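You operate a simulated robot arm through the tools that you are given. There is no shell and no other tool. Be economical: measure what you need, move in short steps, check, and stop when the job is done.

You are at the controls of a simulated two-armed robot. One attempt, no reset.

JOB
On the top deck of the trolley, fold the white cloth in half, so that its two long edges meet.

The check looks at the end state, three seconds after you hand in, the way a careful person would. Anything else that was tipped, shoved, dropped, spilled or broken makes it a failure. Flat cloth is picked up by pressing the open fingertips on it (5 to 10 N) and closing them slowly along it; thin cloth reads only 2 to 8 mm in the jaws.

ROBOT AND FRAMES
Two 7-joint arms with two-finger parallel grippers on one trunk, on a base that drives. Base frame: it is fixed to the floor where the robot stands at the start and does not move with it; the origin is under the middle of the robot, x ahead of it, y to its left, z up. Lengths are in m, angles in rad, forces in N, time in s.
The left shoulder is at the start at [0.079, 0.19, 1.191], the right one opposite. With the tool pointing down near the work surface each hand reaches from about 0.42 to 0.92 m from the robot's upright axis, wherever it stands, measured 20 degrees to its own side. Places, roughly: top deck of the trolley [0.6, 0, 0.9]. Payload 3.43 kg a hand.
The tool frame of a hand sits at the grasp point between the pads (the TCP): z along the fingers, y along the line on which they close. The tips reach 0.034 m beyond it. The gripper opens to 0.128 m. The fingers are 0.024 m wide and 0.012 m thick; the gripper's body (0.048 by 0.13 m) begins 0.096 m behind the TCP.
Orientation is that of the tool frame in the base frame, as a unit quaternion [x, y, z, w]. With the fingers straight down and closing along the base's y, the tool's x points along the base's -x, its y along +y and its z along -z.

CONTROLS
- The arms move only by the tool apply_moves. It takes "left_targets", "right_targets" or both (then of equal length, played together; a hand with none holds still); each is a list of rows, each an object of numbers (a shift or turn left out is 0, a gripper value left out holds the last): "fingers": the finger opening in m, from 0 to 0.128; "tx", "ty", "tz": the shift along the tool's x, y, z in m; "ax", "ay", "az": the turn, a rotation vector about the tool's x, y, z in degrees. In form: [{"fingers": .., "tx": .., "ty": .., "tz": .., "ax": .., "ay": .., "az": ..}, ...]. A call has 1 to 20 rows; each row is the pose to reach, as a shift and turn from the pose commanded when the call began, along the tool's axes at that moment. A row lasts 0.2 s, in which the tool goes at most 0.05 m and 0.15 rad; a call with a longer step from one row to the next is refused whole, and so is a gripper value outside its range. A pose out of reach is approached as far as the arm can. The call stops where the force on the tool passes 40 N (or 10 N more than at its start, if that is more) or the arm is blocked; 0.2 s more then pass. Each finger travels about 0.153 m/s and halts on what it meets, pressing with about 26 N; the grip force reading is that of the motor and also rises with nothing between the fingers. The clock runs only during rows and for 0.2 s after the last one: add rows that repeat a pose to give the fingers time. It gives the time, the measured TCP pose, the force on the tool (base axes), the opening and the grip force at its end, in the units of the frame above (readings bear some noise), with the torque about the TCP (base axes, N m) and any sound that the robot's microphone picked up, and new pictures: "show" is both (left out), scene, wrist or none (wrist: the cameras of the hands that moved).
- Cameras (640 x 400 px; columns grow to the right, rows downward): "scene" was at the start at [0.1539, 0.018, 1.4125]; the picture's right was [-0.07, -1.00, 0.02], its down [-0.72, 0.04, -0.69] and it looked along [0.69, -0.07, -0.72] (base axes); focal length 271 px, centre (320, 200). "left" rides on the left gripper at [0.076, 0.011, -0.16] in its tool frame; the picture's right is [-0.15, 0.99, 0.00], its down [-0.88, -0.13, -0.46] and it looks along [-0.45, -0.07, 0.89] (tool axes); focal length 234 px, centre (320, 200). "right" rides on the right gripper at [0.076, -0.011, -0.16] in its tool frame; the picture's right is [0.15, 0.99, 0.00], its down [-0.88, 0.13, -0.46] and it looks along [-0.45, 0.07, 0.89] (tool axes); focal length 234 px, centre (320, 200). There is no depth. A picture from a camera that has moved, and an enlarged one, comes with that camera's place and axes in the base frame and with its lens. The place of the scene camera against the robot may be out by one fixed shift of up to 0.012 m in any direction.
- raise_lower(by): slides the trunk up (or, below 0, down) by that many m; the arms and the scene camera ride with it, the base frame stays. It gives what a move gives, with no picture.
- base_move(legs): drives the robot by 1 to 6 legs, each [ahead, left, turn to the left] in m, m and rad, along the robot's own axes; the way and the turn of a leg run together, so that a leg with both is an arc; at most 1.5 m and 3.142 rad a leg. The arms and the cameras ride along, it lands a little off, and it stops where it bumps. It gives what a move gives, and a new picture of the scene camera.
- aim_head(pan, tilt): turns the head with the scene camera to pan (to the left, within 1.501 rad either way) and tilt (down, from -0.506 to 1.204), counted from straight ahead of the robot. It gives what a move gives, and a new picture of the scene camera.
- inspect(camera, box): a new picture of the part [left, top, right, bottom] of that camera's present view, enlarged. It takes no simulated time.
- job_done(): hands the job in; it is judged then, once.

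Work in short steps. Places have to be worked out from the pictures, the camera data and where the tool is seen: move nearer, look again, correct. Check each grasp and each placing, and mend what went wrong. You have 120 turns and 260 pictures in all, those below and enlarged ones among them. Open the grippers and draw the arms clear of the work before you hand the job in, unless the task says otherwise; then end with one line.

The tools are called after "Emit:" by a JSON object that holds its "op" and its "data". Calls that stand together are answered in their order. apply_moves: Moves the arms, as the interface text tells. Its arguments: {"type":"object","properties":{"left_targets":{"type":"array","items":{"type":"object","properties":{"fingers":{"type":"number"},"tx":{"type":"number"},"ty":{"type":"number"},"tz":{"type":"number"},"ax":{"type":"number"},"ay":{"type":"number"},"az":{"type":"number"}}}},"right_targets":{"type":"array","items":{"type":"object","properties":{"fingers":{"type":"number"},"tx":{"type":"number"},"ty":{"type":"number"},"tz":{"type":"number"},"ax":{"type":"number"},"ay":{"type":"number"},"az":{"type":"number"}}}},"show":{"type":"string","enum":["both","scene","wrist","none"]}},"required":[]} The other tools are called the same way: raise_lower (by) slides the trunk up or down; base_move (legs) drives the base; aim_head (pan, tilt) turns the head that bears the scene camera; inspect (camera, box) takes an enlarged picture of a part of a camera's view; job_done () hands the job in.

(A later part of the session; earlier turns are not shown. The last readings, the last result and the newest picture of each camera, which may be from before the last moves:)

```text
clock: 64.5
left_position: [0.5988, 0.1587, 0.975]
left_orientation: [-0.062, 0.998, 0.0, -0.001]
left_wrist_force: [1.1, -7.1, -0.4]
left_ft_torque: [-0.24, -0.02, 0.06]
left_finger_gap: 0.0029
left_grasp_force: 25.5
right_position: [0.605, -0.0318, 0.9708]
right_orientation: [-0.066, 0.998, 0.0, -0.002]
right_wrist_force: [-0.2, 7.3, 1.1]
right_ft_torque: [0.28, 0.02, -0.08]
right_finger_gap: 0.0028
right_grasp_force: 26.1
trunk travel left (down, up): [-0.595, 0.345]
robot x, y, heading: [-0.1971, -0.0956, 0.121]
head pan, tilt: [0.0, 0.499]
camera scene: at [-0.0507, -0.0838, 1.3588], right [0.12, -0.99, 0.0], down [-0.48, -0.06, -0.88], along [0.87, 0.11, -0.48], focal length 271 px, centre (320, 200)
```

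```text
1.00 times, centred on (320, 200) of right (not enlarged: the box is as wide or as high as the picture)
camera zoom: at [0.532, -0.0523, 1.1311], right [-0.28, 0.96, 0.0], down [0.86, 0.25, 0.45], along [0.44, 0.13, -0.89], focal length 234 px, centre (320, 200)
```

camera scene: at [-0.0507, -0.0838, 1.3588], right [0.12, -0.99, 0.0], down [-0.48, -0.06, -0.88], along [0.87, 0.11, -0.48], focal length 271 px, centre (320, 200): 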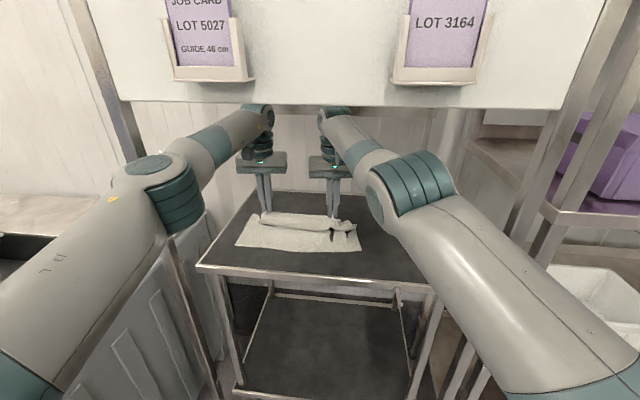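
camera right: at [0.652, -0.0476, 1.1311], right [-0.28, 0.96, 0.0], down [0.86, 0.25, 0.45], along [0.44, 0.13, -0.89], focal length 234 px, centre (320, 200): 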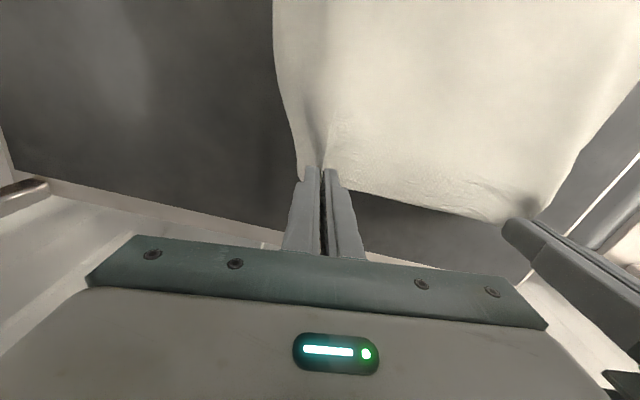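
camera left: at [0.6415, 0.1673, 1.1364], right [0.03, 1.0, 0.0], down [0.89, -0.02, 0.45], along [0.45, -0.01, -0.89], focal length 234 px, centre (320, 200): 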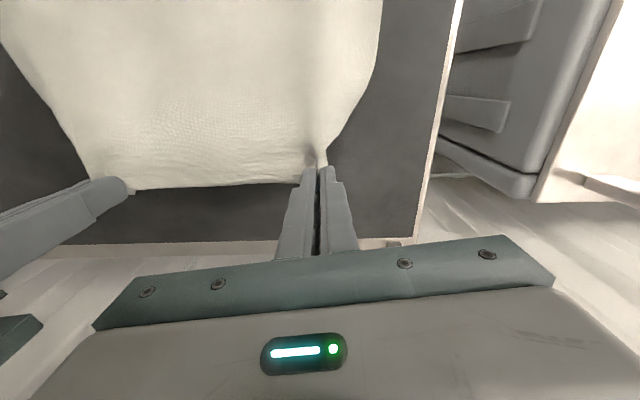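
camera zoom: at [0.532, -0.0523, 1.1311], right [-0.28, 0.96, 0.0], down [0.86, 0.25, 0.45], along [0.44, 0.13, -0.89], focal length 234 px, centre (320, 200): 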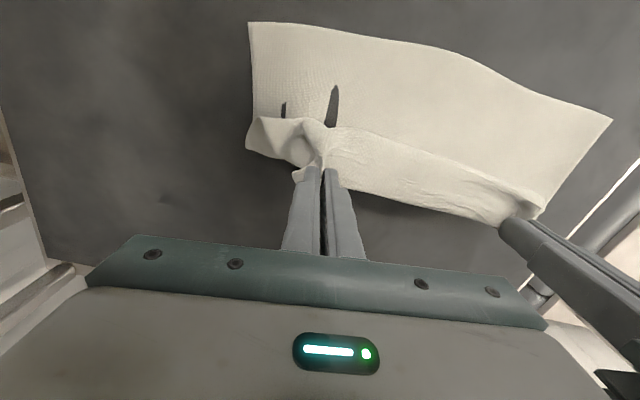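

The cloth pleated in front because the hands were too low. I'll raise the hands to about 0.1 m above the deck so it hangs from the fold line.

Emit:
{"op": "apply_moves", "data": {"left_targets": [{"tz": -0.015}, {"tz": -0.03}, {"tz": -0.045}, {"tz": -0.06}, {"tz": -0.06}], "right_targets": [{"tz": -0.015}, {"tz": -0.03}, {"tz": -0.045}, {"tz": -0.06}, {"tz": -0.06}]}}

```text
clock: 65.7
left_position: [0.5939, 0.1578, 1.038]
left_orientation: [-0.06, 0.998, -0.001, -0.002]
left_wrist_force: [0.5, -16.1, -0.7]
left_ft_torque: [-0.57, -0.03, 0.2]
left_finger_gap: 0.0026
left_grasp_force: 25.9
left hand out of reach, approached as far as the arm can: row 4, 5
right_position: [0.5974, -0.0356, 1.0281]
right_orientation: [-0.067, 0.998, 0.001, -0.001]
right_wrist_force: [-1.1, 16.4, 1.0]
right_ft_torque: [0.61, 0.04, -0.16]
right_finger_gap: 0.0026
right_grasp_force: 26.2
right hand out of reach, approached as far as the arm can: row 2, 3, 4, 5
trunk travel left (down, up): [-0.595, 0.345]
robot x, y, heading: [-0.201, -0.0959, 0.123]
head pan, tilt: [0.0, 0.499]
camera scene: at [-0.0504, -0.084, 1.3588], right [0.12, -0.99, 0.0], down [-0.48, -0.06, -0.88], along [0.87, 0.11, -0.48], focal length 271 px, centre (320, 200)
camera right: at [0.525, -0.0575, 1.1886], right [-0.28, 0.96, 0.0], down [0.86, 0.25, 0.45], along [0.44, 0.13, -0.89], focal length 234 px, centre (320, 200)
camera left: at [0.5165, 0.1588, 1.1983], right [0.03, 1.0, 0.0], down [0.89, -0.02, 0.45], along [0.45, -0.01, -0.89], focal length 234 px, centre (320, 200)
```

scene: 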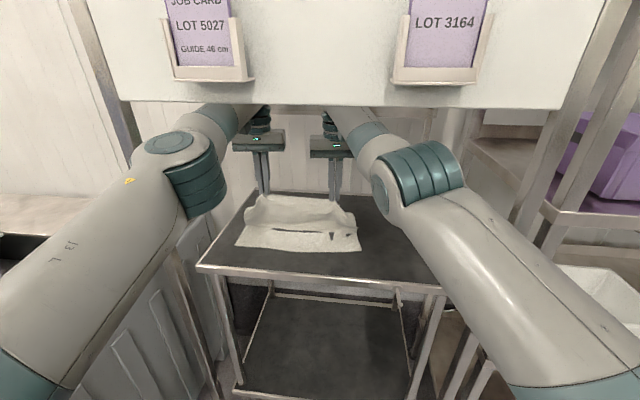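
right: 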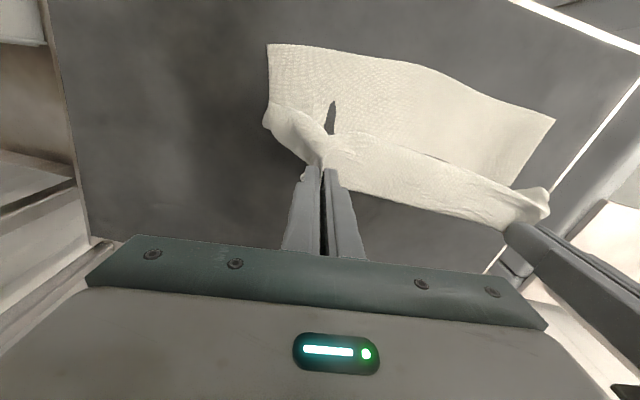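
left: 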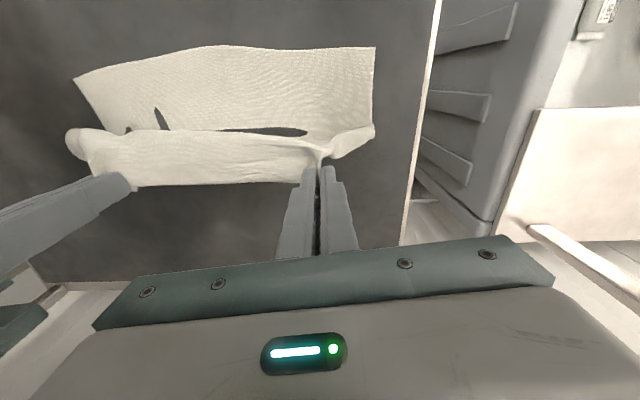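

The cloth now hangs from the fold line. I'll relax the sideways tension, then drive back 5 cm and start tilting the fingers forward so the edge will roll over properly.

Emit:
{"op": "apply_moves", "data": {"left_targets": [{"ty": -0.006}, {"ty": -0.006}], "show": "none"}}

Emit:
{"op": "base_move", "data": {"legs": [[-0.05, 0.006, 0.0]]}}

Emit:
{"op": "apply_moves", "data": {"left_targets": [{"ay": -8}, {"ay": -16}, {"ay": -16}], "right_targets": [{"ay": -8}, {"ay": -16}, {"ay": -16}], "show": "scene"}}

```text
clock: 66.2
left_position: [0.5941, 0.1541, 1.0384]
left_orientation: [-0.06, 0.998, 0.0, -0.001]
left_wrist_force: [-0.2, -10.6, -0.7]
left_ft_torque: [-0.31, 0.02, 0.14]
left_finger_gap: 0.0026
left_grasp_force: 26.3
right_position: [0.5965, -0.0391, 1.0281]
right_orientation: [-0.065, 0.998, 0.0, -0.002]
right_wrist_force: [-0.2, 9.9, 1.1]
right_ft_torque: [0.38, -0.01, -0.14]
right_finger_gap: 0.0027
right_grasp_force: 26.4
trunk travel left (down, up): [-0.595, 0.345]
robot x, y, heading: [-0.1955, -0.0932, 0.125]
head pan, tilt: [0.0, 0.499]
```

```text
clock: 67.2
left_position: [0.5452, 0.1529, 1.0361]
left_orientation: [-0.06, 0.998, 0.0, -0.002]
left_wrist_force: [-0.1, -8.1, 0.2]
left_ft_torque: [-0.27, -0.05, 0.06]
left_finger_gap: 0.0023
left_grasp_force: 25.7
right_position: [0.549, -0.0377, 1.0263]
right_orientation: [-0.065, 0.998, 0.0, -0.002]
right_wrist_force: [0.3, 7.2, 0.1]
right_ft_torque: [0.26, -0.01, -0.06]
right_finger_gap: 0.0027
right_grasp_force: 26.5
trunk travel left (down, up): [-0.595, 0.345]
robot x, y, heading: [-0.2466, -0.094, 0.124]
head pan, tilt: [0.0, 0.499]
camera scene: at [-0.0979, -0.0835, 1.3588], right [0.12, -0.99, 0.0], down [-0.48, -0.06, -0.88], along [0.87, 0.11, -0.48], focal length 271 px, centre (320, 200)
```

scene: 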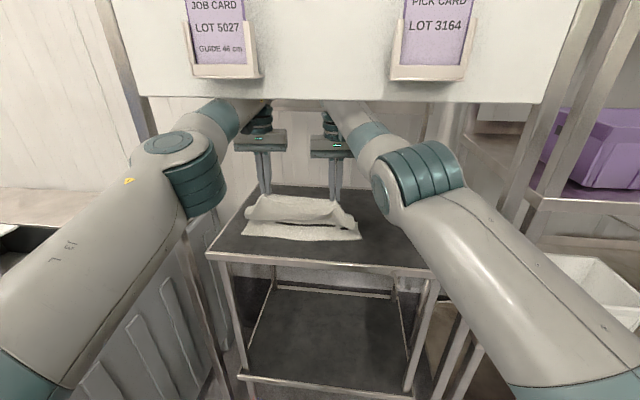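

```text
clock: 67.5
left_position: [0.5536, 0.152, 1.0341]
left_orientation: [-0.075, 0.997, -0.009, 0.027]
left_wrist_force: [0.1, -14.2, -2.1]
left_ft_torque: [-0.68, 0.0, 0.12]
left_finger_gap: 0.002
left_grasp_force: 26.2
right_position: [0.5478, -0.0432, 0.9966]
right_orientation: [-0.043, 0.999, 0.009, -0.009]
right_wrist_force: [0.7, 15.0, 3.7]
right_ft_torque: [0.56, 0.05, -0.06]
right_finger_gap: 0.0025
right_grasp_force: 26.0
trunk travel left (down, up): [-0.595, 0.345]
robot x, y, heading: [-0.245, -0.0954, 0.118]
head pan, tilt: [0.0, 0.499]
stopped in row 1 (left hand): the force on the tool passed its limit at 60 N (the readings are from after the stop); the commanded pose is now the measured one
camera scene: at [-0.0976, -0.0828, 1.3589], right [0.12, -0.99, 0.0], down [-0.48, -0.06, -0.88], along [0.87, 0.11, -0.48], focal length 271 px, centre (320, 200)
```

scene: 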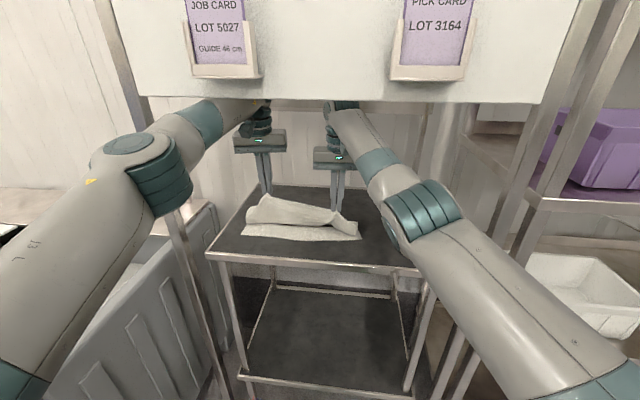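

Near full stretch the arms jumped, leaving the right 3 cm lower, but both grips held. I'll re-level the right hand and continue tilting in gentler steps now that the elbows are bent.

Emit:
{"op": "apply_moves", "data": {"left_targets": [{"ty": -0.003, "ay": -3}, {"ty": -0.006, "ay": -6}, {"ty": -0.006, "ay": -9}, {"ty": -0.006, "ay": -12}, {"ty": -0.006, "ay": -12}], "right_targets": [{"tz": -0.008, "ay": -4}, {"tz": -0.016, "ay": -8}, {"tz": -0.024, "ay": -12}, {"tz": -0.03, "ay": -16}, {"tz": -0.03, "ay": -16}]}}

```text
clock: 68.7
left_position: [0.555, 0.1482, 1.0333]
left_orientation: [-0.077, 0.988, 0.001, 0.131]
left_wrist_force: [0.2, -10.6, 0.2]
left_ft_torque: [-0.45, 0.03, 0.0]
left_finger_gap: 0.0019
left_grasp_force: 26.0
right_position: [0.5488, -0.0481, 1.0241]
right_orientation: [-0.04, 0.991, 0.014, 0.13]
right_wrist_force: [-0.2, 9.6, -1.2]
right_ft_torque: [0.34, -0.01, 0.06]
right_finger_gap: 0.0027
right_grasp_force: 25.6
trunk travel left (down, up): [-0.595, 0.345]
robot x, y, heading: [-0.2487, -0.0949, 0.119]
head pan, tilt: [0.0, 0.499]
camera scene: at [-0.0977, -0.0841, 1.3585], right [0.12, -0.99, 0.0], down [-0.48, -0.06, -0.88], along [0.87, 0.11, -0.48], focal length 271 px, centre (320, 200)
camera right: at [0.4359, -0.0698, 1.1601], right [-0.22, 0.97, -0.02], down [0.72, 0.18, 0.67], along [0.66, 0.13, -0.74], focal length 234 px, centre (320, 200)
camera left: at [0.4381, 0.1431, 1.1691], right [-0.01, 1.0, 0.02], down [0.74, 0.0, 0.67], along [0.67, 0.02, -0.74], focal length 234 px, centre (320, 200)
```

scene: 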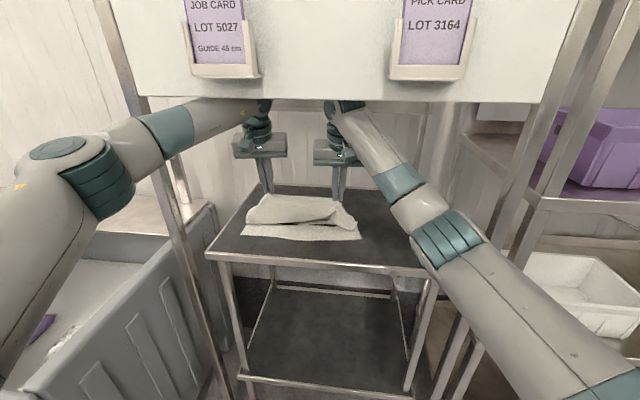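
right: 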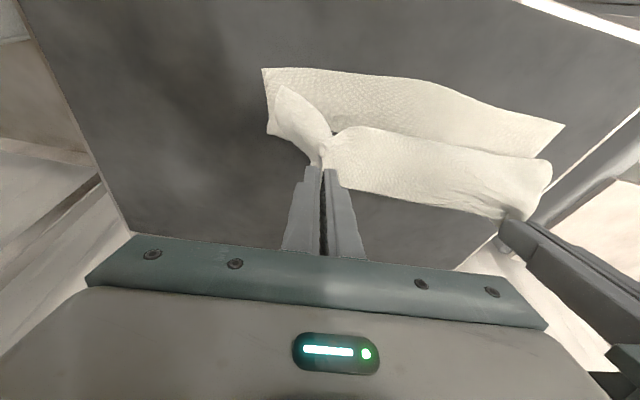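
left: 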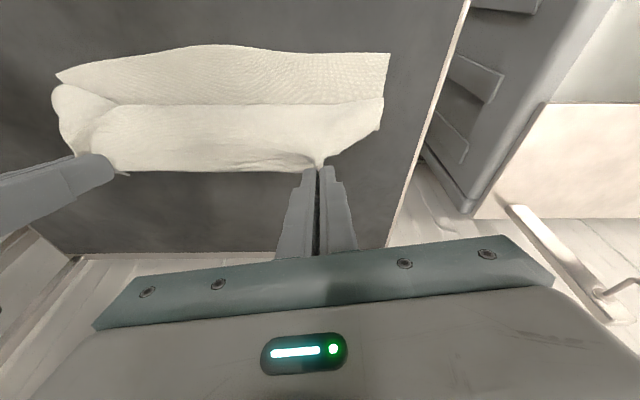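

Tilt is now 15° and both grips are holding. I'll continue tilting to ~35° while moving the edge slowly toward the near edge.

Emit:
{"op": "apply_moves", "data": {"left_targets": [{"tx": 0.005, "ay": -4}, {"tx": 0.01, "ay": -8}, {"tx": 0.016, "ay": -12}, {"tx": 0.022, "tz": 0.002, "ay": -16}, {"tx": 0.027, "tz": 0.003, "ay": -20}, {"tx": 0.027, "tz": 0.003, "ay": -20}], "right_targets": [{"tx": 0.005, "ay": -4}, {"tx": 0.01, "ay": -8}, {"tx": 0.016, "ay": -12}, {"tx": 0.022, "tz": 0.002, "ay": -16}, {"tx": 0.027, "tz": 0.003, "ay": -20}, {"tx": 0.027, "tz": 0.003, "ay": -20}], "show": "scene"}}

```text
clock: 70.1
left_position: [0.5274, 0.1434, 1.0261]
left_orientation: [-0.076, 0.95, 0.014, 0.301]
left_wrist_force: [-0.3, -9.1, -0.1]
left_ft_torque: [-0.36, -0.01, -0.13]
left_finger_gap: 0.0023
left_grasp_force: 25.5
right_position: [0.5211, -0.0505, 1.0156]
right_orientation: [-0.038, 0.952, 0.02, 0.302]
right_wrist_force: [-0.1, 9.4, -0.6]
right_ft_torque: [0.28, 0.0, 0.17]
right_finger_gap: 0.0027
right_grasp_force: 25.9
trunk travel left (down, up): [-0.595, 0.345]
robot x, y, heading: [-0.2459, -0.094, 0.121]
head pan, tilt: [0.0, 0.499]
camera scene: at [-0.1, -0.0843, 1.3588], right [0.12, -0.99, 0.0], down [-0.48, -0.06, -0.88], along [0.87, 0.11, -0.48], focal length 271 px, centre (320, 200)
```

scene: 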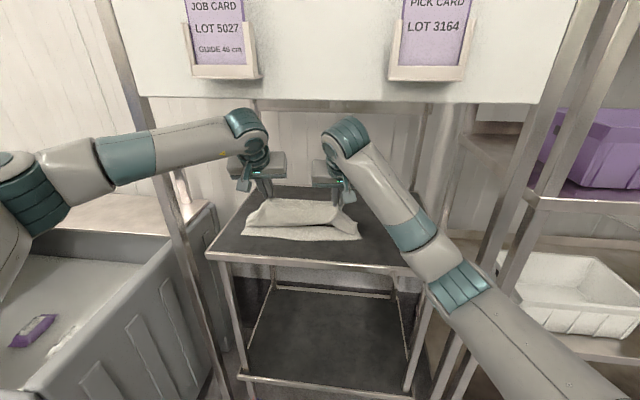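

The left forearm is getting close to the left post, so I'll lower the hands 4 cm and then back the base another 3 cm before tilting further.

Emit:
{"op": "apply_moves", "data": {"left_targets": [{"tx": 0.005, "tz": 0.008}, {"tx": 0.011, "tz": 0.016}, {"tx": 0.017, "tz": 0.025}, {"tx": 0.023, "tz": 0.033}, {"tx": 0.023, "tz": 0.033}], "right_targets": [{"tx": 0.004, "tz": 0.006}, {"tx": 0.008, "tz": 0.012}, {"tx": 0.012, "tz": 0.018}, {"tx": 0.017, "tz": 0.025}, {"tx": 0.017, "tz": 0.025}], "show": "none"}}

Emit:
{"op": "base_move", "data": {"legs": [[-0.025, 0.003, 0.0]]}}

Emit:
{"op": "inspect", "data": {"camera": "left", "box": [0, 0, 640, 400]}}

```text
clock: 71.3
left_position: [0.5281, 0.1423, 0.9855]
left_orientation: [-0.076, 0.95, 0.015, 0.303]
left_wrist_force: [-0.3, -6.2, 0.7]
left_ft_torque: [-0.26, 0.01, -0.09]
left_finger_gap: 0.0019
left_grasp_force: 26.2
right_position: [0.5216, -0.05, 0.9865]
right_orientation: [-0.038, 0.952, 0.021, 0.303]
right_wrist_force: [-0.8, 6.4, -0.9]
right_ft_torque: [0.16, -0.01, 0.11]
right_finger_gap: 0.0026
right_grasp_force: 25.4
trunk travel left (down, up): [-0.595, 0.345]
robot x, y, heading: [-0.248, -0.0946, 0.12]
head pan, tilt: [0.0, 0.499]
```

```text
clock: 72.2
left_position: [0.5048, 0.1427, 0.9838]
left_orientation: [-0.075, 0.95, 0.014, 0.301]
left_wrist_force: [0.0, -6.2, -0.4]
left_ft_torque: [-0.25, 0.04, -0.1]
left_finger_gap: 0.002
left_grasp_force: 26.0
right_position: [0.4968, -0.0497, 0.9844]
right_orientation: [-0.037, 0.953, 0.019, 0.3]
right_wrist_force: [-0.4, 5.5, 0.4]
right_ft_torque: [0.2, 0.02, 0.12]
right_finger_gap: 0.0028
right_grasp_force: 26.3
trunk travel left (down, up): [-0.595, 0.345]
robot x, y, heading: [-0.2695, -0.0971, 0.121]
head pan, tilt: [0.0, 0.499]
camera scene: at [-0.1232, -0.0842, 1.3586], right [0.12, -0.99, 0.0], down [-0.48, -0.06, -0.88], along [0.87, 0.11, -0.48], focal length 271 px, centre (320, 200)
```

scene: 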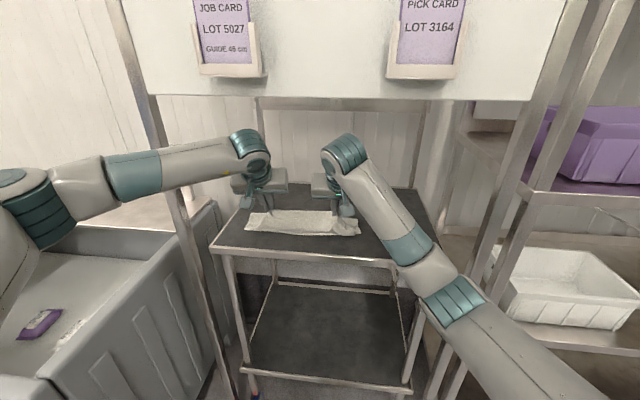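

```text
1.00 times, centred on (320, 200) of left (not enlarged: the box is as wide or as high as the picture)
camera zoom: at [0.3502, 0.1308, 1.0718], right [-0.03, 1.0, 0.07], down [0.47, -0.04, 0.88], along [0.88, 0.06, -0.47], focal length 234 px, centre (320, 200)
```

zoom: 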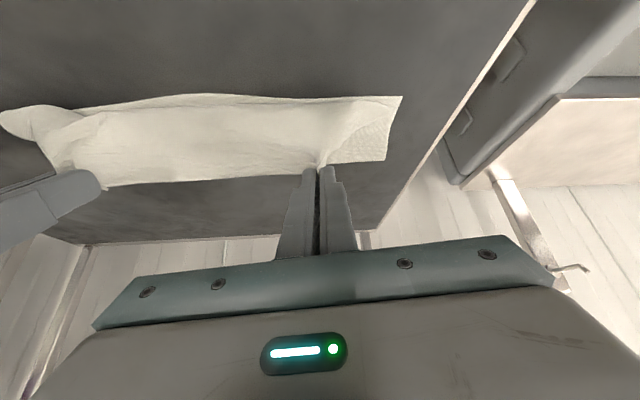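

The flap is nearly over the near edge. I'll continue with half of the remaining tilt plus lowering, then check.

Emit:
{"op": "apply_moves", "data": {"left_targets": [{"tx": 0.007, "tz": 0.003, "ay": -4}, {"tx": 0.014, "tz": 0.006, "ay": -8}, {"tx": 0.021, "tz": 0.008, "ay": -12}, {"tx": 0.028, "tz": 0.01, "ay": -16}, {"tx": 0.035, "tz": 0.012, "ay": -20}, {"tx": 0.035, "tz": 0.012, "ay": -20}], "right_targets": [{"tx": 0.006, "tz": 0.003, "ay": -4}, {"tx": 0.012, "tz": 0.006, "ay": -8}, {"tx": 0.018, "tz": 0.009, "ay": -12}, {"tx": 0.024, "tz": 0.012, "ay": -16}, {"tx": 0.03, "tz": 0.014, "ay": -20}, {"tx": 0.03, "tz": 0.014, "ay": -20}]}}

```text
clock: 73.5
left_position: [0.4812, 0.1378, 0.9554]
left_orientation: [-0.072, 0.883, 0.027, 0.463]
left_wrist_force: [0.3, -2.7, 0.8]
left_ft_torque: [-0.07, -0.01, -0.06]
left_finger_gap: 0.0023
left_grasp_force: 25.7
right_position: [0.4787, -0.0498, 0.9559]
right_orientation: [-0.034, 0.886, 0.027, 0.462]
right_wrist_force: [0.4, 2.5, 0.2]
right_ft_torque: [0.05, -0.02, 0.09]
right_finger_gap: 0.0025
right_grasp_force: 26.3
trunk travel left (down, up): [-0.595, 0.345]
robot x, y, heading: [-0.271, -0.0973, 0.121]
head pan, tilt: [0.0, 0.499]
camera scene: at [-0.1246, -0.0844, 1.3589], right [0.12, -0.99, 0.0], down [-0.48, -0.06, -0.88], along [0.87, 0.11, -0.48], focal length 271 px, centre (320, 200)
camera right: at [0.3076, -0.0755, 0.9867], right [-0.17, 0.98, -0.1], down [0.12, 0.12, 0.98], along [0.98, 0.15, -0.14], focal length 234 px, centre (320, 200)
camera left: at [0.3074, 0.1218, 0.9848], right [-0.07, 0.99, 0.1], down [0.14, -0.09, 0.99], along [0.99, 0.08, -0.14], focal length 234 px, centre (320, 200)
```

scene: 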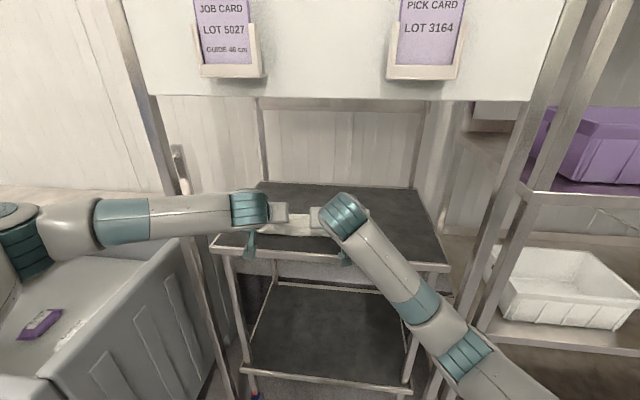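
right: 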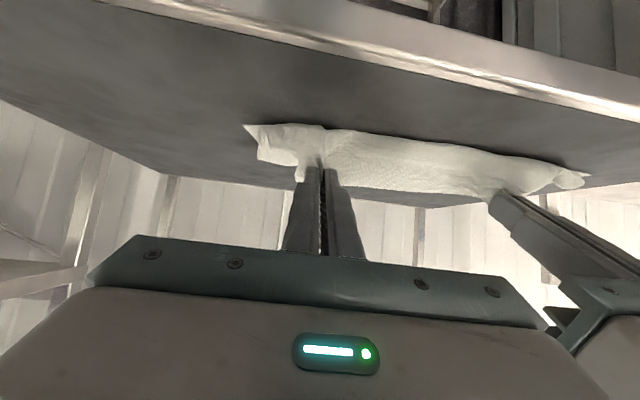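
left: 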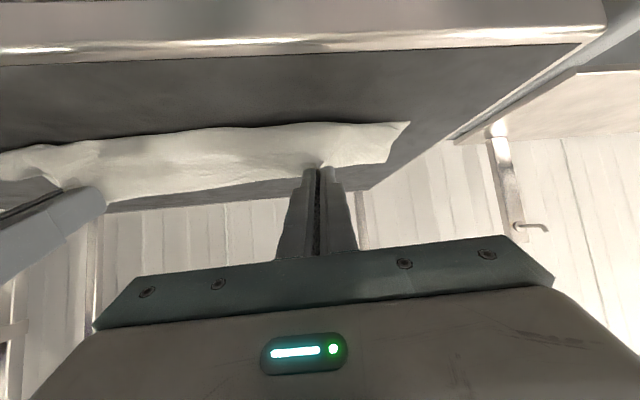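

Tilt 55° and tension is low. The near edge is about x≈0.487 at the left grip and ≈0.503 at the right. I'll finish to ~70° tilt and lower the grips to ~1 cm above the deck, right over the near edge.

Emit:
{"op": "apply_moves", "data": {"left_targets": [{"tx": 0.007, "tz": 0.001, "ay": -4}, {"tx": 0.015, "tz": 0.002, "ay": -8}, {"tx": 0.023, "tz": 0.004, "ay": -12}, {"tx": 0.0326, "tz": 0.0056, "ay": -15}, {"tx": 0.0326, "tz": 0.0056, "ay": -15}], "right_targets": [{"tx": 0.006, "tz": 0.005, "ay": -4}, {"tx": 0.012, "tz": 0.01, "ay": -8}, {"tx": 0.018, "tz": 0.015, "ay": -12}, {"tx": 0.0235, "tz": 0.0187, "ay": -15}, {"tx": 0.0235, "tz": 0.0187, "ay": -15}]}}

```text
clock: 74.8
left_position: [0.4673, 0.1111, 0.9279]
left_orientation: [-0.061, 0.825, 0.022, 0.561]
left_wrist_force: [3.1, 0.7, 9.5]
left_ft_torque: [0.08, -0.39, 0.03]
left_finger_gap: 0.002
left_grasp_force: 25.4
left hand out of reach, approached as far as the arm can: row 4, 5
right_position: [0.4796, -0.0496, 0.9315]
right_orientation: [-0.03, 0.816, 0.033, 0.576]
right_wrist_force: [1.1, 1.2, 18.5]
right_ft_torque: [0.08, -0.41, 0.02]
right_finger_gap: 0.0028
right_grasp_force: 26.1
trunk travel left (down, up): [-0.595, 0.345]
robot x, y, heading: [-0.2701, -0.0972, 0.121]
head pan, tilt: [0.0, 0.499]
camera scene: at [-0.1279, -0.0865, 1.3596], right [0.12, -0.99, 0.0], down [-0.47, -0.06, -0.88], along [0.87, 0.11, -0.48], focal length 271 px, centre (320, 200)
camera right: at [0.3059, -0.075, 0.9139], right [-0.13, 0.98, -0.12], down [-0.15, 0.1, 0.98], along [0.98, 0.15, 0.13], focal length 234 px, centre (320, 200)
camera left: at [0.2894, 0.0988, 0.9165], right [-0.07, 0.99, 0.1], down [-0.08, -0.11, 0.99], along [0.99, 0.06, 0.09], focal length 234 px, centre (320, 200)
```

scene: 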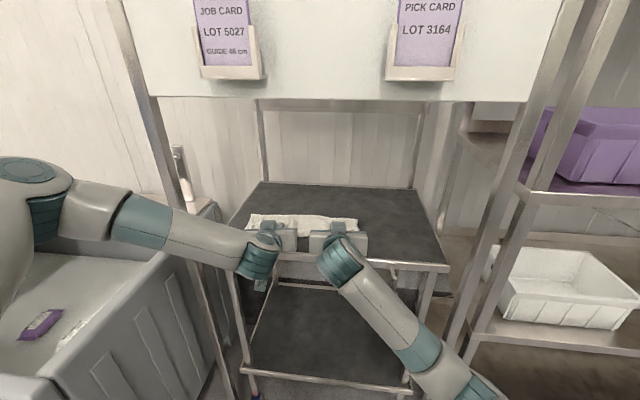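
right: 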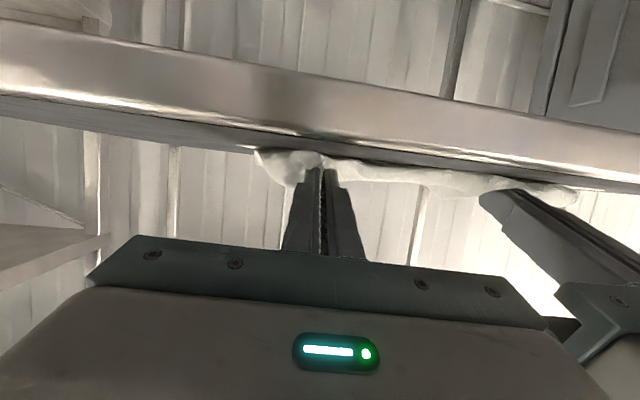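
left: 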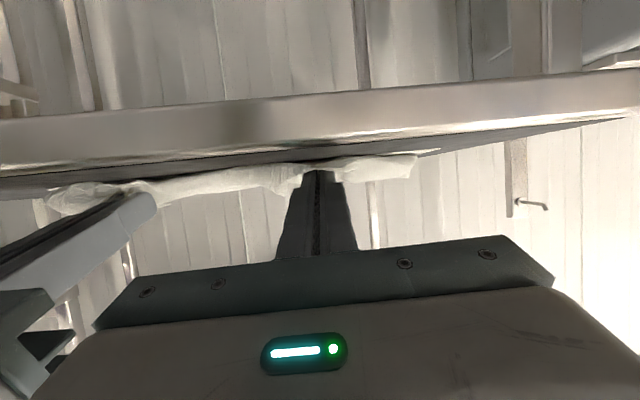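

The fingers touch down on the near edge with both grips holding, but the left slid inward to y=0.11. I'll ease both up ~3 mm and pull the left outward again to straighten the edge.

Emit:
{"op": "apply_moves", "data": {"left_targets": [{"tx": -0.004, "ty": 0.005}, {"tx": -0.004, "ty": 0.015}, {"tx": -0.004, "ty": 0.025}, {"tx": -0.004, "ty": 0.03}], "right_targets": [{"tx": -0.004}, {"tx": -0.004}, {"tx": -0.004}, {"tx": -0.004}], "show": "none"}}

Emit:
{"op": "inspect", "data": {"camera": "scene", "box": [200, 170, 420, 307]}}

```text
clock: 75.8
left_position: [0.4666, 0.1558, 0.9357]
left_orientation: [-0.069, 0.818, 0.037, 0.57]
left_wrist_force: [1.6, -24.9, 0.2]
left_ft_torque: [-0.58, -0.05, -0.92]
left_finger_gap: 0.0069
left_grasp_force: 26.1
left hand out of reach, approached as far as the arm can: row 1, 3, 4
right_position: [0.4812, -0.0462, 0.9316]
right_orientation: [-0.032, 0.818, 0.033, 0.574]
right_wrist_force: [-3.1, 21.8, 9.3]
right_ft_torque: [0.38, -0.16, 0.76]
right_finger_gap: 0.0028
right_grasp_force: 26.0
trunk travel left (down, up): [-0.595, 0.345]
robot x, y, heading: [-0.2748, -0.0942, 0.119]
head pan, tilt: [0.0, 0.499]
```

```text
2.91 times, centred on (310, 238) of scene
camera zoom: at [-0.1263, -0.0844, 1.359], right [0.12, -0.99, 0.0], down [-0.47, -0.06, -0.88], along [0.87, 0.11, -0.48], focal length 789 px, centre (349, 88)
```

zoom: 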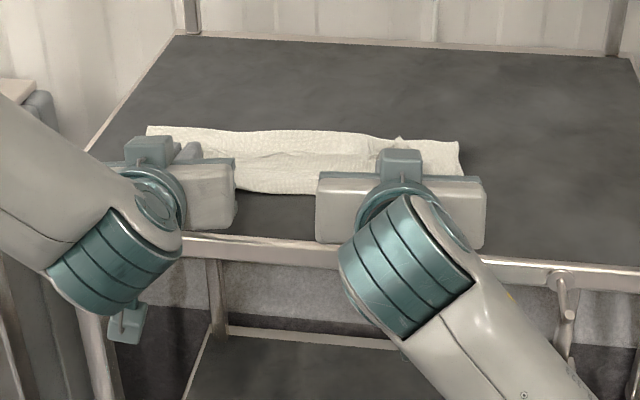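

The edge is taut (25 N), so I'll slacken the left a bit, lower both, and open the fingers to release the edge.

Emit:
{"op": "apply_moves", "data": {"left_targets": [{"tx": 0.002, "ty": -0.005}, {"tx": 0.006, "ty": -0.008}, {"tx": 0.006, "ty": -0.008}, {"tx": 0.006, "ty": -0.008, "fingers": 0.015}, {"tx": 0.006, "ty": -0.008, "fingers": 0.03}, {"tx": 0.006, "ty": -0.008, "fingers": 0.045}, {"tx": 0.006, "ty": -0.008, "fingers": 0.045}], "right_targets": [{"tx": 0.001}, {"tx": 0.002}, {"tx": 0.002}, {"tx": 0.002, "fingers": 0.015}, {"tx": 0.002, "fingers": 0.03}, {"tx": 0.002, "fingers": 0.045}, {"tx": 0.002, "fingers": 0.045}]}}

```text
clock: 77.3
left_position: [0.4688, 0.1485, 0.931]
left_orientation: [-0.07, 0.816, 0.039, 0.572]
left_wrist_force: [0.1, -0.4, 0.0]
left_ft_torque: [0.02, -0.01, 0.01]
left_finger_gap: 0.0452
left_grasp_force: 0.0
right_position: [0.4807, -0.0493, 0.9289]
right_orientation: [-0.029, 0.818, 0.03, 0.574]
right_wrist_force: [-0.7, -0.4, -0.7]
right_ft_torque: [-0.03, -0.01, 0.01]
right_finger_gap: 0.0449
right_grasp_force: 0.0
trunk travel left (down, up): [-0.595, 0.345]
robot x, y, heading: [-0.2703, -0.0973, 0.115]
head pan, tilt: [0.0, 0.499]
camera scene: at [-0.1247, -0.0843, 1.3589], right [0.12, -0.99, 0.0], down [-0.48, -0.06, -0.88], along [0.87, 0.11, -0.48], focal length 271 px, centre (320, 200)
camera right: at [0.3085, -0.0747, 0.9124], right [-0.13, 0.98, -0.12], down [-0.14, 0.1, 0.98], along [0.98, 0.15, 0.12], focal length 234 px, centre (320, 200)
camera left: at [0.2917, 0.1318, 0.9145], right [-0.11, 0.99, 0.12], down [-0.11, -0.13, 0.99], along [0.99, 0.09, 0.12], focal length 234 px, centre (320, 200)
```

scene: 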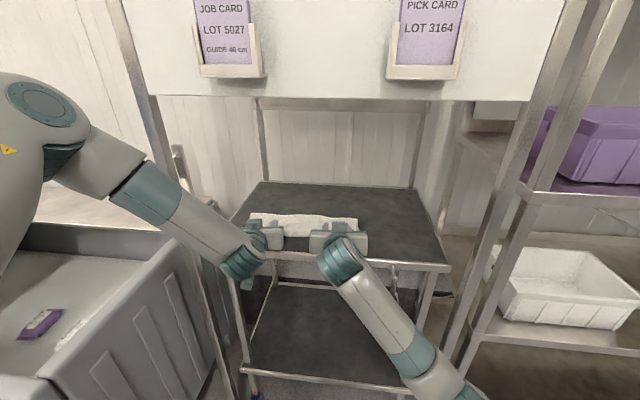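
right: 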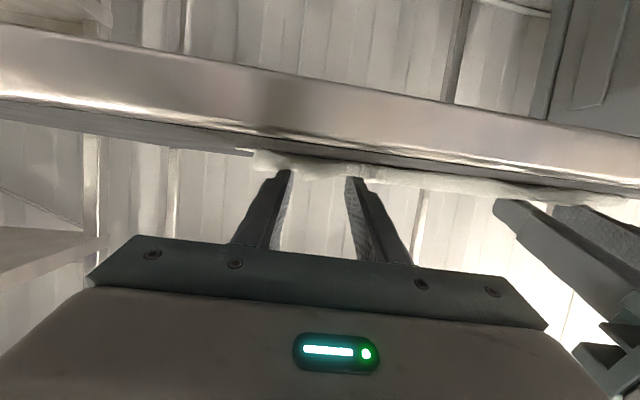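
left: 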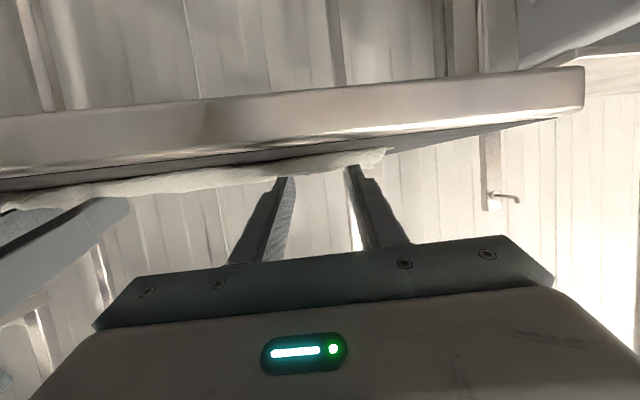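

Released. I'll withdraw straight back with the base so the fingers slide out from over the cloth.

Emit:
{"op": "base_move", "data": {"legs": [[-0.15, 0.018, 0.0]]}}

Emit:
{"op": "inspect", "data": {"camera": "scene", "box": [210, 160, 410, 285]}}

```text
clock: 78.7
left_position: [0.3166, 0.1493, 0.9302]
left_orientation: [-0.07, 0.816, 0.038, 0.572]
left_wrist_force: [-0.1, -0.4, 0.8]
left_ft_torque: [0.03, 0.01, 0.01]
left_finger_gap: 0.045
left_grasp_force: 0.0
right_position: [0.3298, -0.0497, 0.9296]
right_orientation: [-0.029, 0.817, 0.03, 0.574]
right_wrist_force: [0.1, -0.4, -0.4]
right_ft_torque: [0.01, 0.05, 0.0]
right_finger_gap: 0.0454
right_grasp_force: 0.0
trunk travel left (down, up): [-0.595, 0.345]
robot x, y, heading: [-0.4228, -0.0952, 0.12]
head pan, tilt: [0.0, 0.499]
camera scene: at [-0.2772, -0.0839, 1.359], right [0.12, -0.99, 0.0], down [-0.47, -0.06, -0.88], along [0.87, 0.11, -0.48], focal length 271 px, centre (320, 200)
```

scene: 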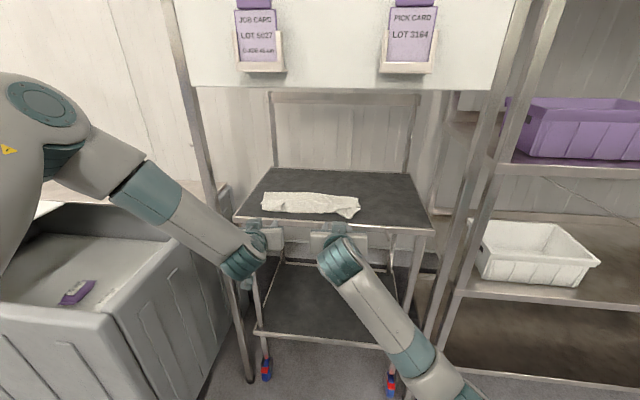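

```text
3.20 times, centred on (310, 222) of scene
camera zoom: at [-0.2772, -0.0839, 1.359], right [0.12, -0.99, 0.0], down [-0.47, -0.06, -0.88], along [0.87, 0.11, -0.48], focal length 868 px, centre (352, 128)
```

zoom: 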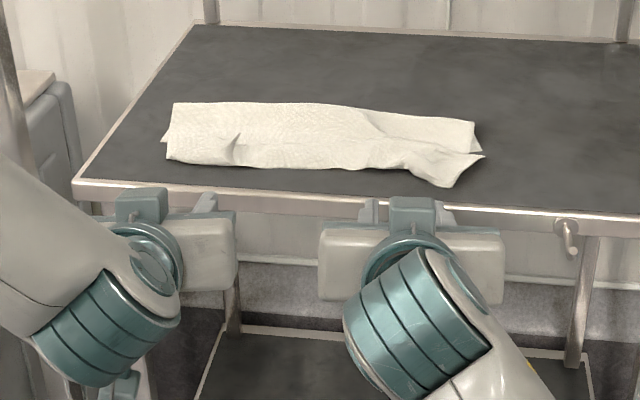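

The cloth is folded in half. A right-hand corner of the top layer overhangs slightly toward me. I'll turn the hands back to pointing down (in front of the trolley) to get a better top view for tidying.

Emit:
{"op": "apply_moves", "data": {"left_targets": [{"tx": -0.02, "tz": -0.007}, {"tx": -0.045, "tz": -0.015, "ay": 6}, {"tx": -0.066, "tz": -0.024, "ay": 14}, {"tx": -0.066, "tz": -0.024, "ay": 22}, {"tx": -0.066, "tz": -0.024, "ay": 30}, {"tx": -0.066, "tz": -0.024, "ay": 38}, {"tx": -0.066, "tz": -0.024, "ay": 46}, {"tx": -0.066, "tz": -0.024, "ay": 54}, {"tx": -0.066, "tz": -0.024, "ay": 62}, {"tx": -0.066, "tz": -0.024, "ay": 69}], "right_targets": [{"tx": -0.02, "tz": -0.007}, {"tx": -0.045, "tz": -0.015, "ay": 6}, {"tx": -0.066, "tz": -0.024, "ay": 14}, {"tx": -0.066, "tz": -0.024, "ay": 22}, {"tx": -0.066, "tz": -0.024, "ay": 30}, {"tx": -0.066, "tz": -0.024, "ay": 38}, {"tx": -0.066, "tz": -0.024, "ay": 46}, {"tx": -0.066, "tz": -0.024, "ay": 54}, {"tx": -0.066, "tz": -0.024, "ay": 62}, {"tx": -0.066, "tz": -0.024, "ay": 69}], "show": "scene"}}

```text
clock: 80.9
left_position: [0.3169, 0.1504, 0.999]
left_orientation: [-0.079, 0.997, -0.009, 0.007]
left_wrist_force: [0.7, 0.0, 0.2]
left_ft_torque: [-0.01, 0.03, 0.0]
left_finger_gap: 0.0451
left_grasp_force: 0.1
right_position: [0.3635, -0.0434, 0.9987]
right_orientation: [-0.042, 0.999, 0.007, 0.008]
right_wrist_force: [0.8, -0.9, -0.2]
right_ft_torque: [-0.04, 0.05, 0.01]
right_finger_gap: 0.0452
right_grasp_force: 0.1
right hand out of reach, approached as far as the arm can: row 7, 8, 9, 10
trunk travel left (down, up): [-0.595, 0.345]
robot x, y, heading: [-0.4227, -0.0956, 0.121]
head pan, tilt: [0.0, 0.499]
camera scene: at [-0.2753, -0.0847, 1.3587], right [0.12, -0.99, 0.0], down [-0.48, -0.06, -0.88], along [0.87, 0.11, -0.48], focal length 271 px, centre (320, 200)
```

scene: 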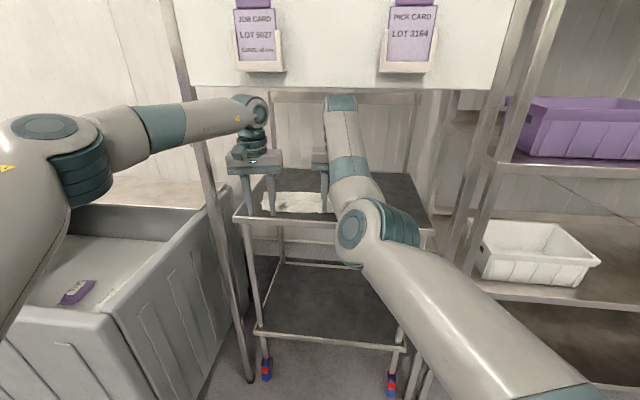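

The view shows the top layer overshoots the near edge by ~5 cm (more at the right), with the fold line at x≈0.57 instead of ~0.61. I'll bring the hands back over the cloth, low and open, to look and then drag the top layer back toward the fold.

Emit:
{"op": "apply_moves", "data": {"left_targets": [{"tz": 0.015, "fingers": 0.08}, {"tz": 0.035}, {"tz": 0.035}], "right_targets": [{"tz": 0.015, "fingers": 0.08}, {"tz": 0.035}, {"tz": 0.035}], "show": "none"}}

Emit:
{"op": "base_move", "data": {"legs": [[0.19, -0.023, 0.0]]}}

Emit:
{"op": "inspect", "data": {"camera": "left", "box": [0, 0, 640, 400]}}

Emit:
{"op": "inspect", "data": {"camera": "right", "box": [0, 0, 640, 400]}}

```text
clock: 81.7
left_position: [0.3164, 0.1491, 0.9653]
left_orientation: [-0.078, 0.997, -0.009, 0.009]
left_wrist_force: [0.8, -0.9, 0.9]
left_ft_torque: [-0.01, -0.01, 0.02]
left_finger_gap: 0.0799
left_grasp_force: 0.0
right_position: [0.3629, -0.0428, 0.9647]
right_orientation: [-0.041, 0.999, 0.008, 0.011]
right_wrist_force: [0.2, -0.3, -0.6]
right_ft_torque: [0.0, -0.02, -0.01]
right_finger_gap: 0.08
right_grasp_force: 0.1
trunk travel left (down, up): [-0.595, 0.345]
robot x, y, heading: [-0.4217, -0.0944, 0.119]
head pan, tilt: [0.0, 0.499]
```

```text
clock: 83.3
left_position: [0.5121, 0.1501, 0.9662]
left_orientation: [-0.078, 0.997, -0.008, 0.008]
left_wrist_force: [0.8, 0.2, -0.8]
left_ft_torque: [-0.01, 0.0, 0.0]
left_finger_gap: 0.0801
left_grasp_force: 0.1
right_position: [0.5575, -0.0421, 0.9641]
right_orientation: [-0.041, 0.999, 0.008, 0.008]
right_wrist_force: [0.1, -0.3, -0.1]
right_ft_torque: [-0.01, 0.02, 0.02]
right_finger_gap: 0.0802
right_grasp_force: 0.0
trunk travel left (down, up): [-0.595, 0.345]
robot x, y, heading: [-0.2271, -0.0978, 0.123]
head pan, tilt: [0.0, 0.499]
camera scene: at [-0.0816, -0.0836, 1.3589], right [0.12, -0.99, 0.0], down [-0.48, -0.06, -0.88], along [0.87, 0.1, -0.48], focal length 271 px, centre (320, 200)
```

scene: 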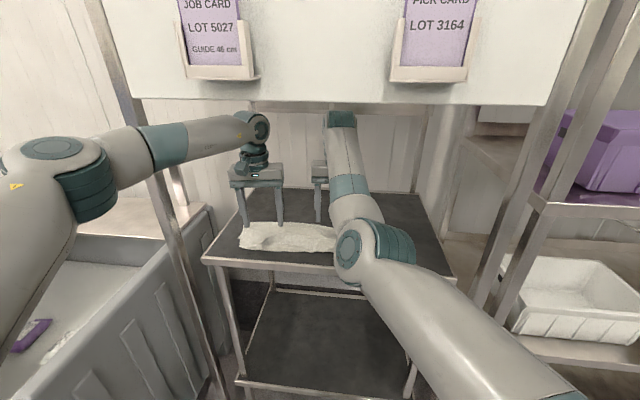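

```text
1.00 times, centred on (320, 200) of left (not enlarged: the box is as wide or as high as the picture)
camera zoom: at [0.431, 0.1505, 1.1242], right [-0.01, 1.0, -0.01], down [0.88, 0.02, 0.47], along [0.47, -0.01, -0.88], focal length 234 px, centre (320, 200)
```

zoom: 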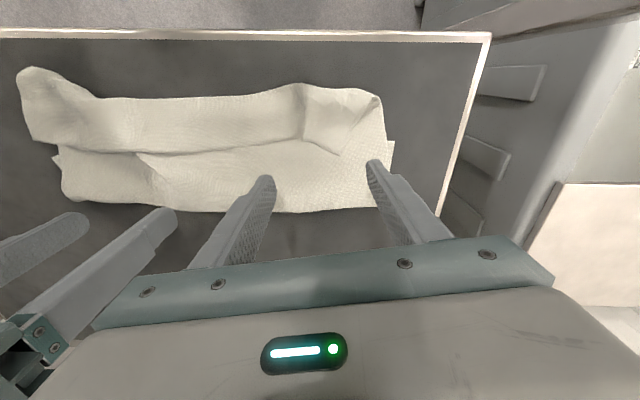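

```text
1.00 times, centred on (320, 200) of right (not enlarged: the box is as wide or as high as the picture)
camera zoom: at [0.4805, -0.0619, 1.1231], right [-0.23, 0.97, 0.01], down [0.86, 0.19, 0.47], along [0.46, 0.12, -0.88], focal length 234 px, centre (320, 200)
```

zoom: 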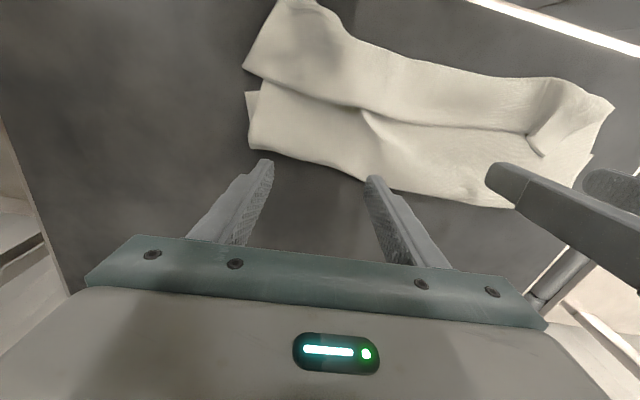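

The top edge lies at x≈0.44, overhanging onto bare deck, and there's a hidden pleat inside. I'll regrip that overhanging edge (single layer, with the right orientation), stretch the cloth out toward +x, and lay it down again. First I'll position the hands over the edge.

Emit:
{"op": "base_move", "data": {"legs": [[-0.1, 0.012, 0.0]]}}

Emit:
{"op": "apply_moves", "data": {"left_targets": [{"tx": -0.015, "fingers": 0.06}, {"tx": -0.03}, {"tx": -0.043, "ty": -0.002}, {"tx": -0.043, "ty": -0.002, "tz": 0.01}, {"tx": -0.043, "ty": -0.002, "tz": 0.02}], "right_targets": [{"ty": -0.01, "fingers": 0.06}, {"tx": -0.0045, "ty": -0.0185}, {"tx": -0.0045, "ty": -0.0185}, {"tx": -0.0045, "ty": -0.0185, "tz": 0.01}, {"tx": -0.0045, "ty": -0.0185, "tz": 0.02}]}}

```text
clock: 84.5
left_position: [0.4097, 0.1505, 0.9656]
left_orientation: [-0.079, 0.997, -0.008, 0.009]
left_wrist_force: [0.1, 0.5, -0.1]
left_ft_torque: [0.01, 0.02, -0.03]
left_finger_gap: 0.0799
left_grasp_force: 0.0
right_position: [0.4554, -0.041, 0.9648]
right_orientation: [-0.042, 0.999, 0.009, 0.009]
right_wrist_force: [0.2, 0.2, 0.0]
right_ft_torque: [0.01, 0.0, -0.02]
right_finger_gap: 0.0802
right_grasp_force: 0.0
trunk travel left (down, up): [-0.595, 0.345]
robot x, y, heading: [-0.3271, -0.0932, 0.119]
head pan, tilt: [0.0, 0.499]
camera scene: at [-0.1826, -0.0836, 1.3588], right [0.12, -0.99, 0.0], down [-0.48, -0.06, -0.88], along [0.87, 0.11, -0.48], focal length 271 px, centre (320, 200)
```

scene: 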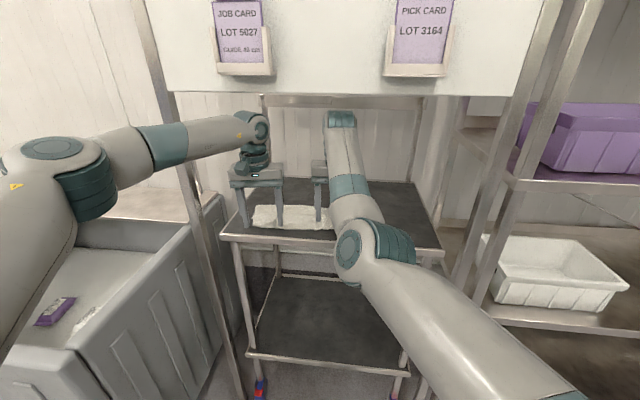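

```text
clock: 85.7
left_position: [0.453, 0.1545, 0.9457]
left_orientation: [-0.079, 0.997, -0.007, 0.008]
left_wrist_force: [0.6, 0.6, -0.6]
left_ft_torque: [-0.01, 0.01, 0.01]
left_finger_gap: 0.0599
left_grasp_force: 0.0
right_position: [0.4626, -0.0606, 0.9426]
right_orientation: [-0.042, 0.999, 0.008, 0.008]
right_wrist_force: [0.7, 0.1, -0.5]
right_ft_torque: [0.01, 0.0, 0.02]
right_finger_gap: 0.0604
right_grasp_force: 0.0
trunk travel left (down, up): [-0.595, 0.345]
robot x, y, heading: [-0.3289, -0.0953, 0.122]
head pan, tilt: [0.0, 0.499]
camera scene: at [-0.1822, -0.0838, 1.3589], right [0.12, -0.99, 0.0], down [-0.48, -0.06, -0.88], along [0.87, 0.11, -0.48], focal length 271 px, centre (320, 200)
camera right: at [0.3864, -0.0797, 1.1025], right [-0.23, 0.97, 0.01], down [0.86, 0.2, 0.47], along [0.46, 0.12, -0.88], focal length 234 px, centre (320, 200)
camera left: at [0.3734, 0.1548, 1.1042], right [-0.01, 1.0, -0.01], down [0.88, 0.02, 0.47], along [0.47, -0.01, -0.88], focal length 234 px, centre (320, 200)
```

scene: 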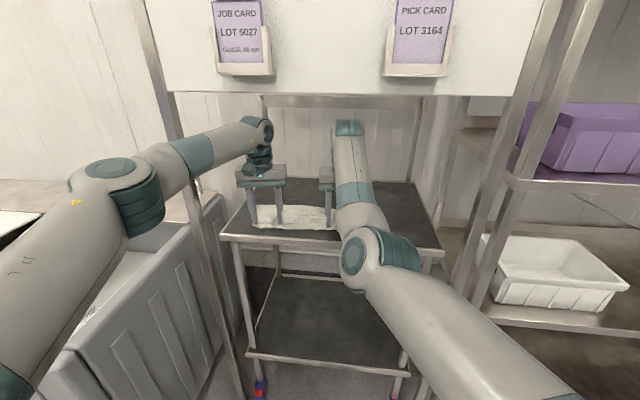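
right: 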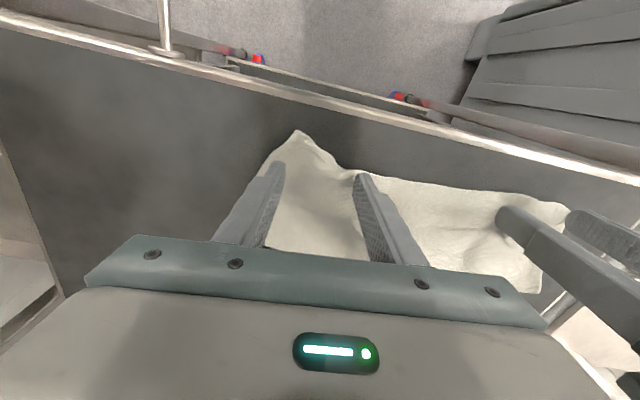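
left: 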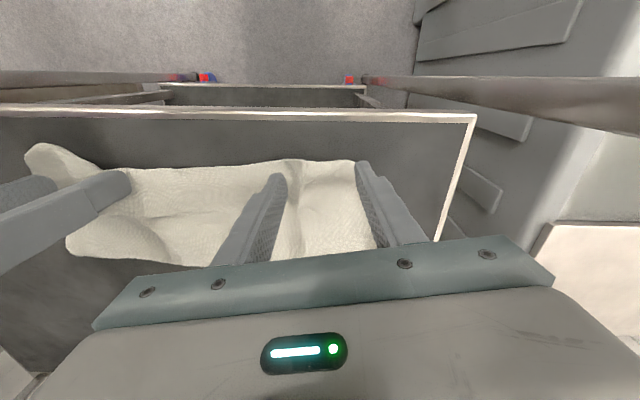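

The outer fingers sit right at the cloth's side edges; I'll shift both inward 1–2 cm and press down.

Emit:
{"op": "apply_moves", "data": {"left_targets": [{"ty": -0.02}, {"ty": -0.02, "tz": 0.006}, {"ty": -0.02, "tz": 0.01}, {"ty": -0.02, "tz": 0.0135}, {"ty": -0.02, "tz": 0.0135}], "right_targets": [{"tx": 0.003, "ty": 0.012}, {"tx": 0.003, "ty": 0.012, "tz": 0.004}, {"tx": 0.003, "ty": 0.012, "tz": 0.007}, {"tx": 0.003, "ty": 0.012, "tz": 0.0105}, {"tx": 0.003, "ty": 0.012, "tz": 0.0105}], "show": "none"}}

```text
clock: 86.8
left_position: [0.4567, 0.1347, 0.9376]
left_orientation: [-0.079, 0.997, -0.008, 0.012]
left_wrist_force: [10.2, 2.1, 22.2]
left_ft_torque: [0.99, -0.22, -0.42]
left_finger_gap: 0.0602
left_grasp_force: 0.2
right_position: [0.4587, -0.0482, 0.9363]
right_orientation: [-0.043, 0.999, 0.008, 0.012]
right_wrist_force: [5.8, 2.0, 12.8]
right_ft_torque: [-0.47, -0.16, 0.24]
right_finger_gap: 0.0593
right_grasp_force: 0.1
trunk travel left (down, up): [-0.595, 0.345]
robot x, y, heading: [-0.3287, -0.094, 0.119]
head pan, tilt: [0.0, 0.499]
```

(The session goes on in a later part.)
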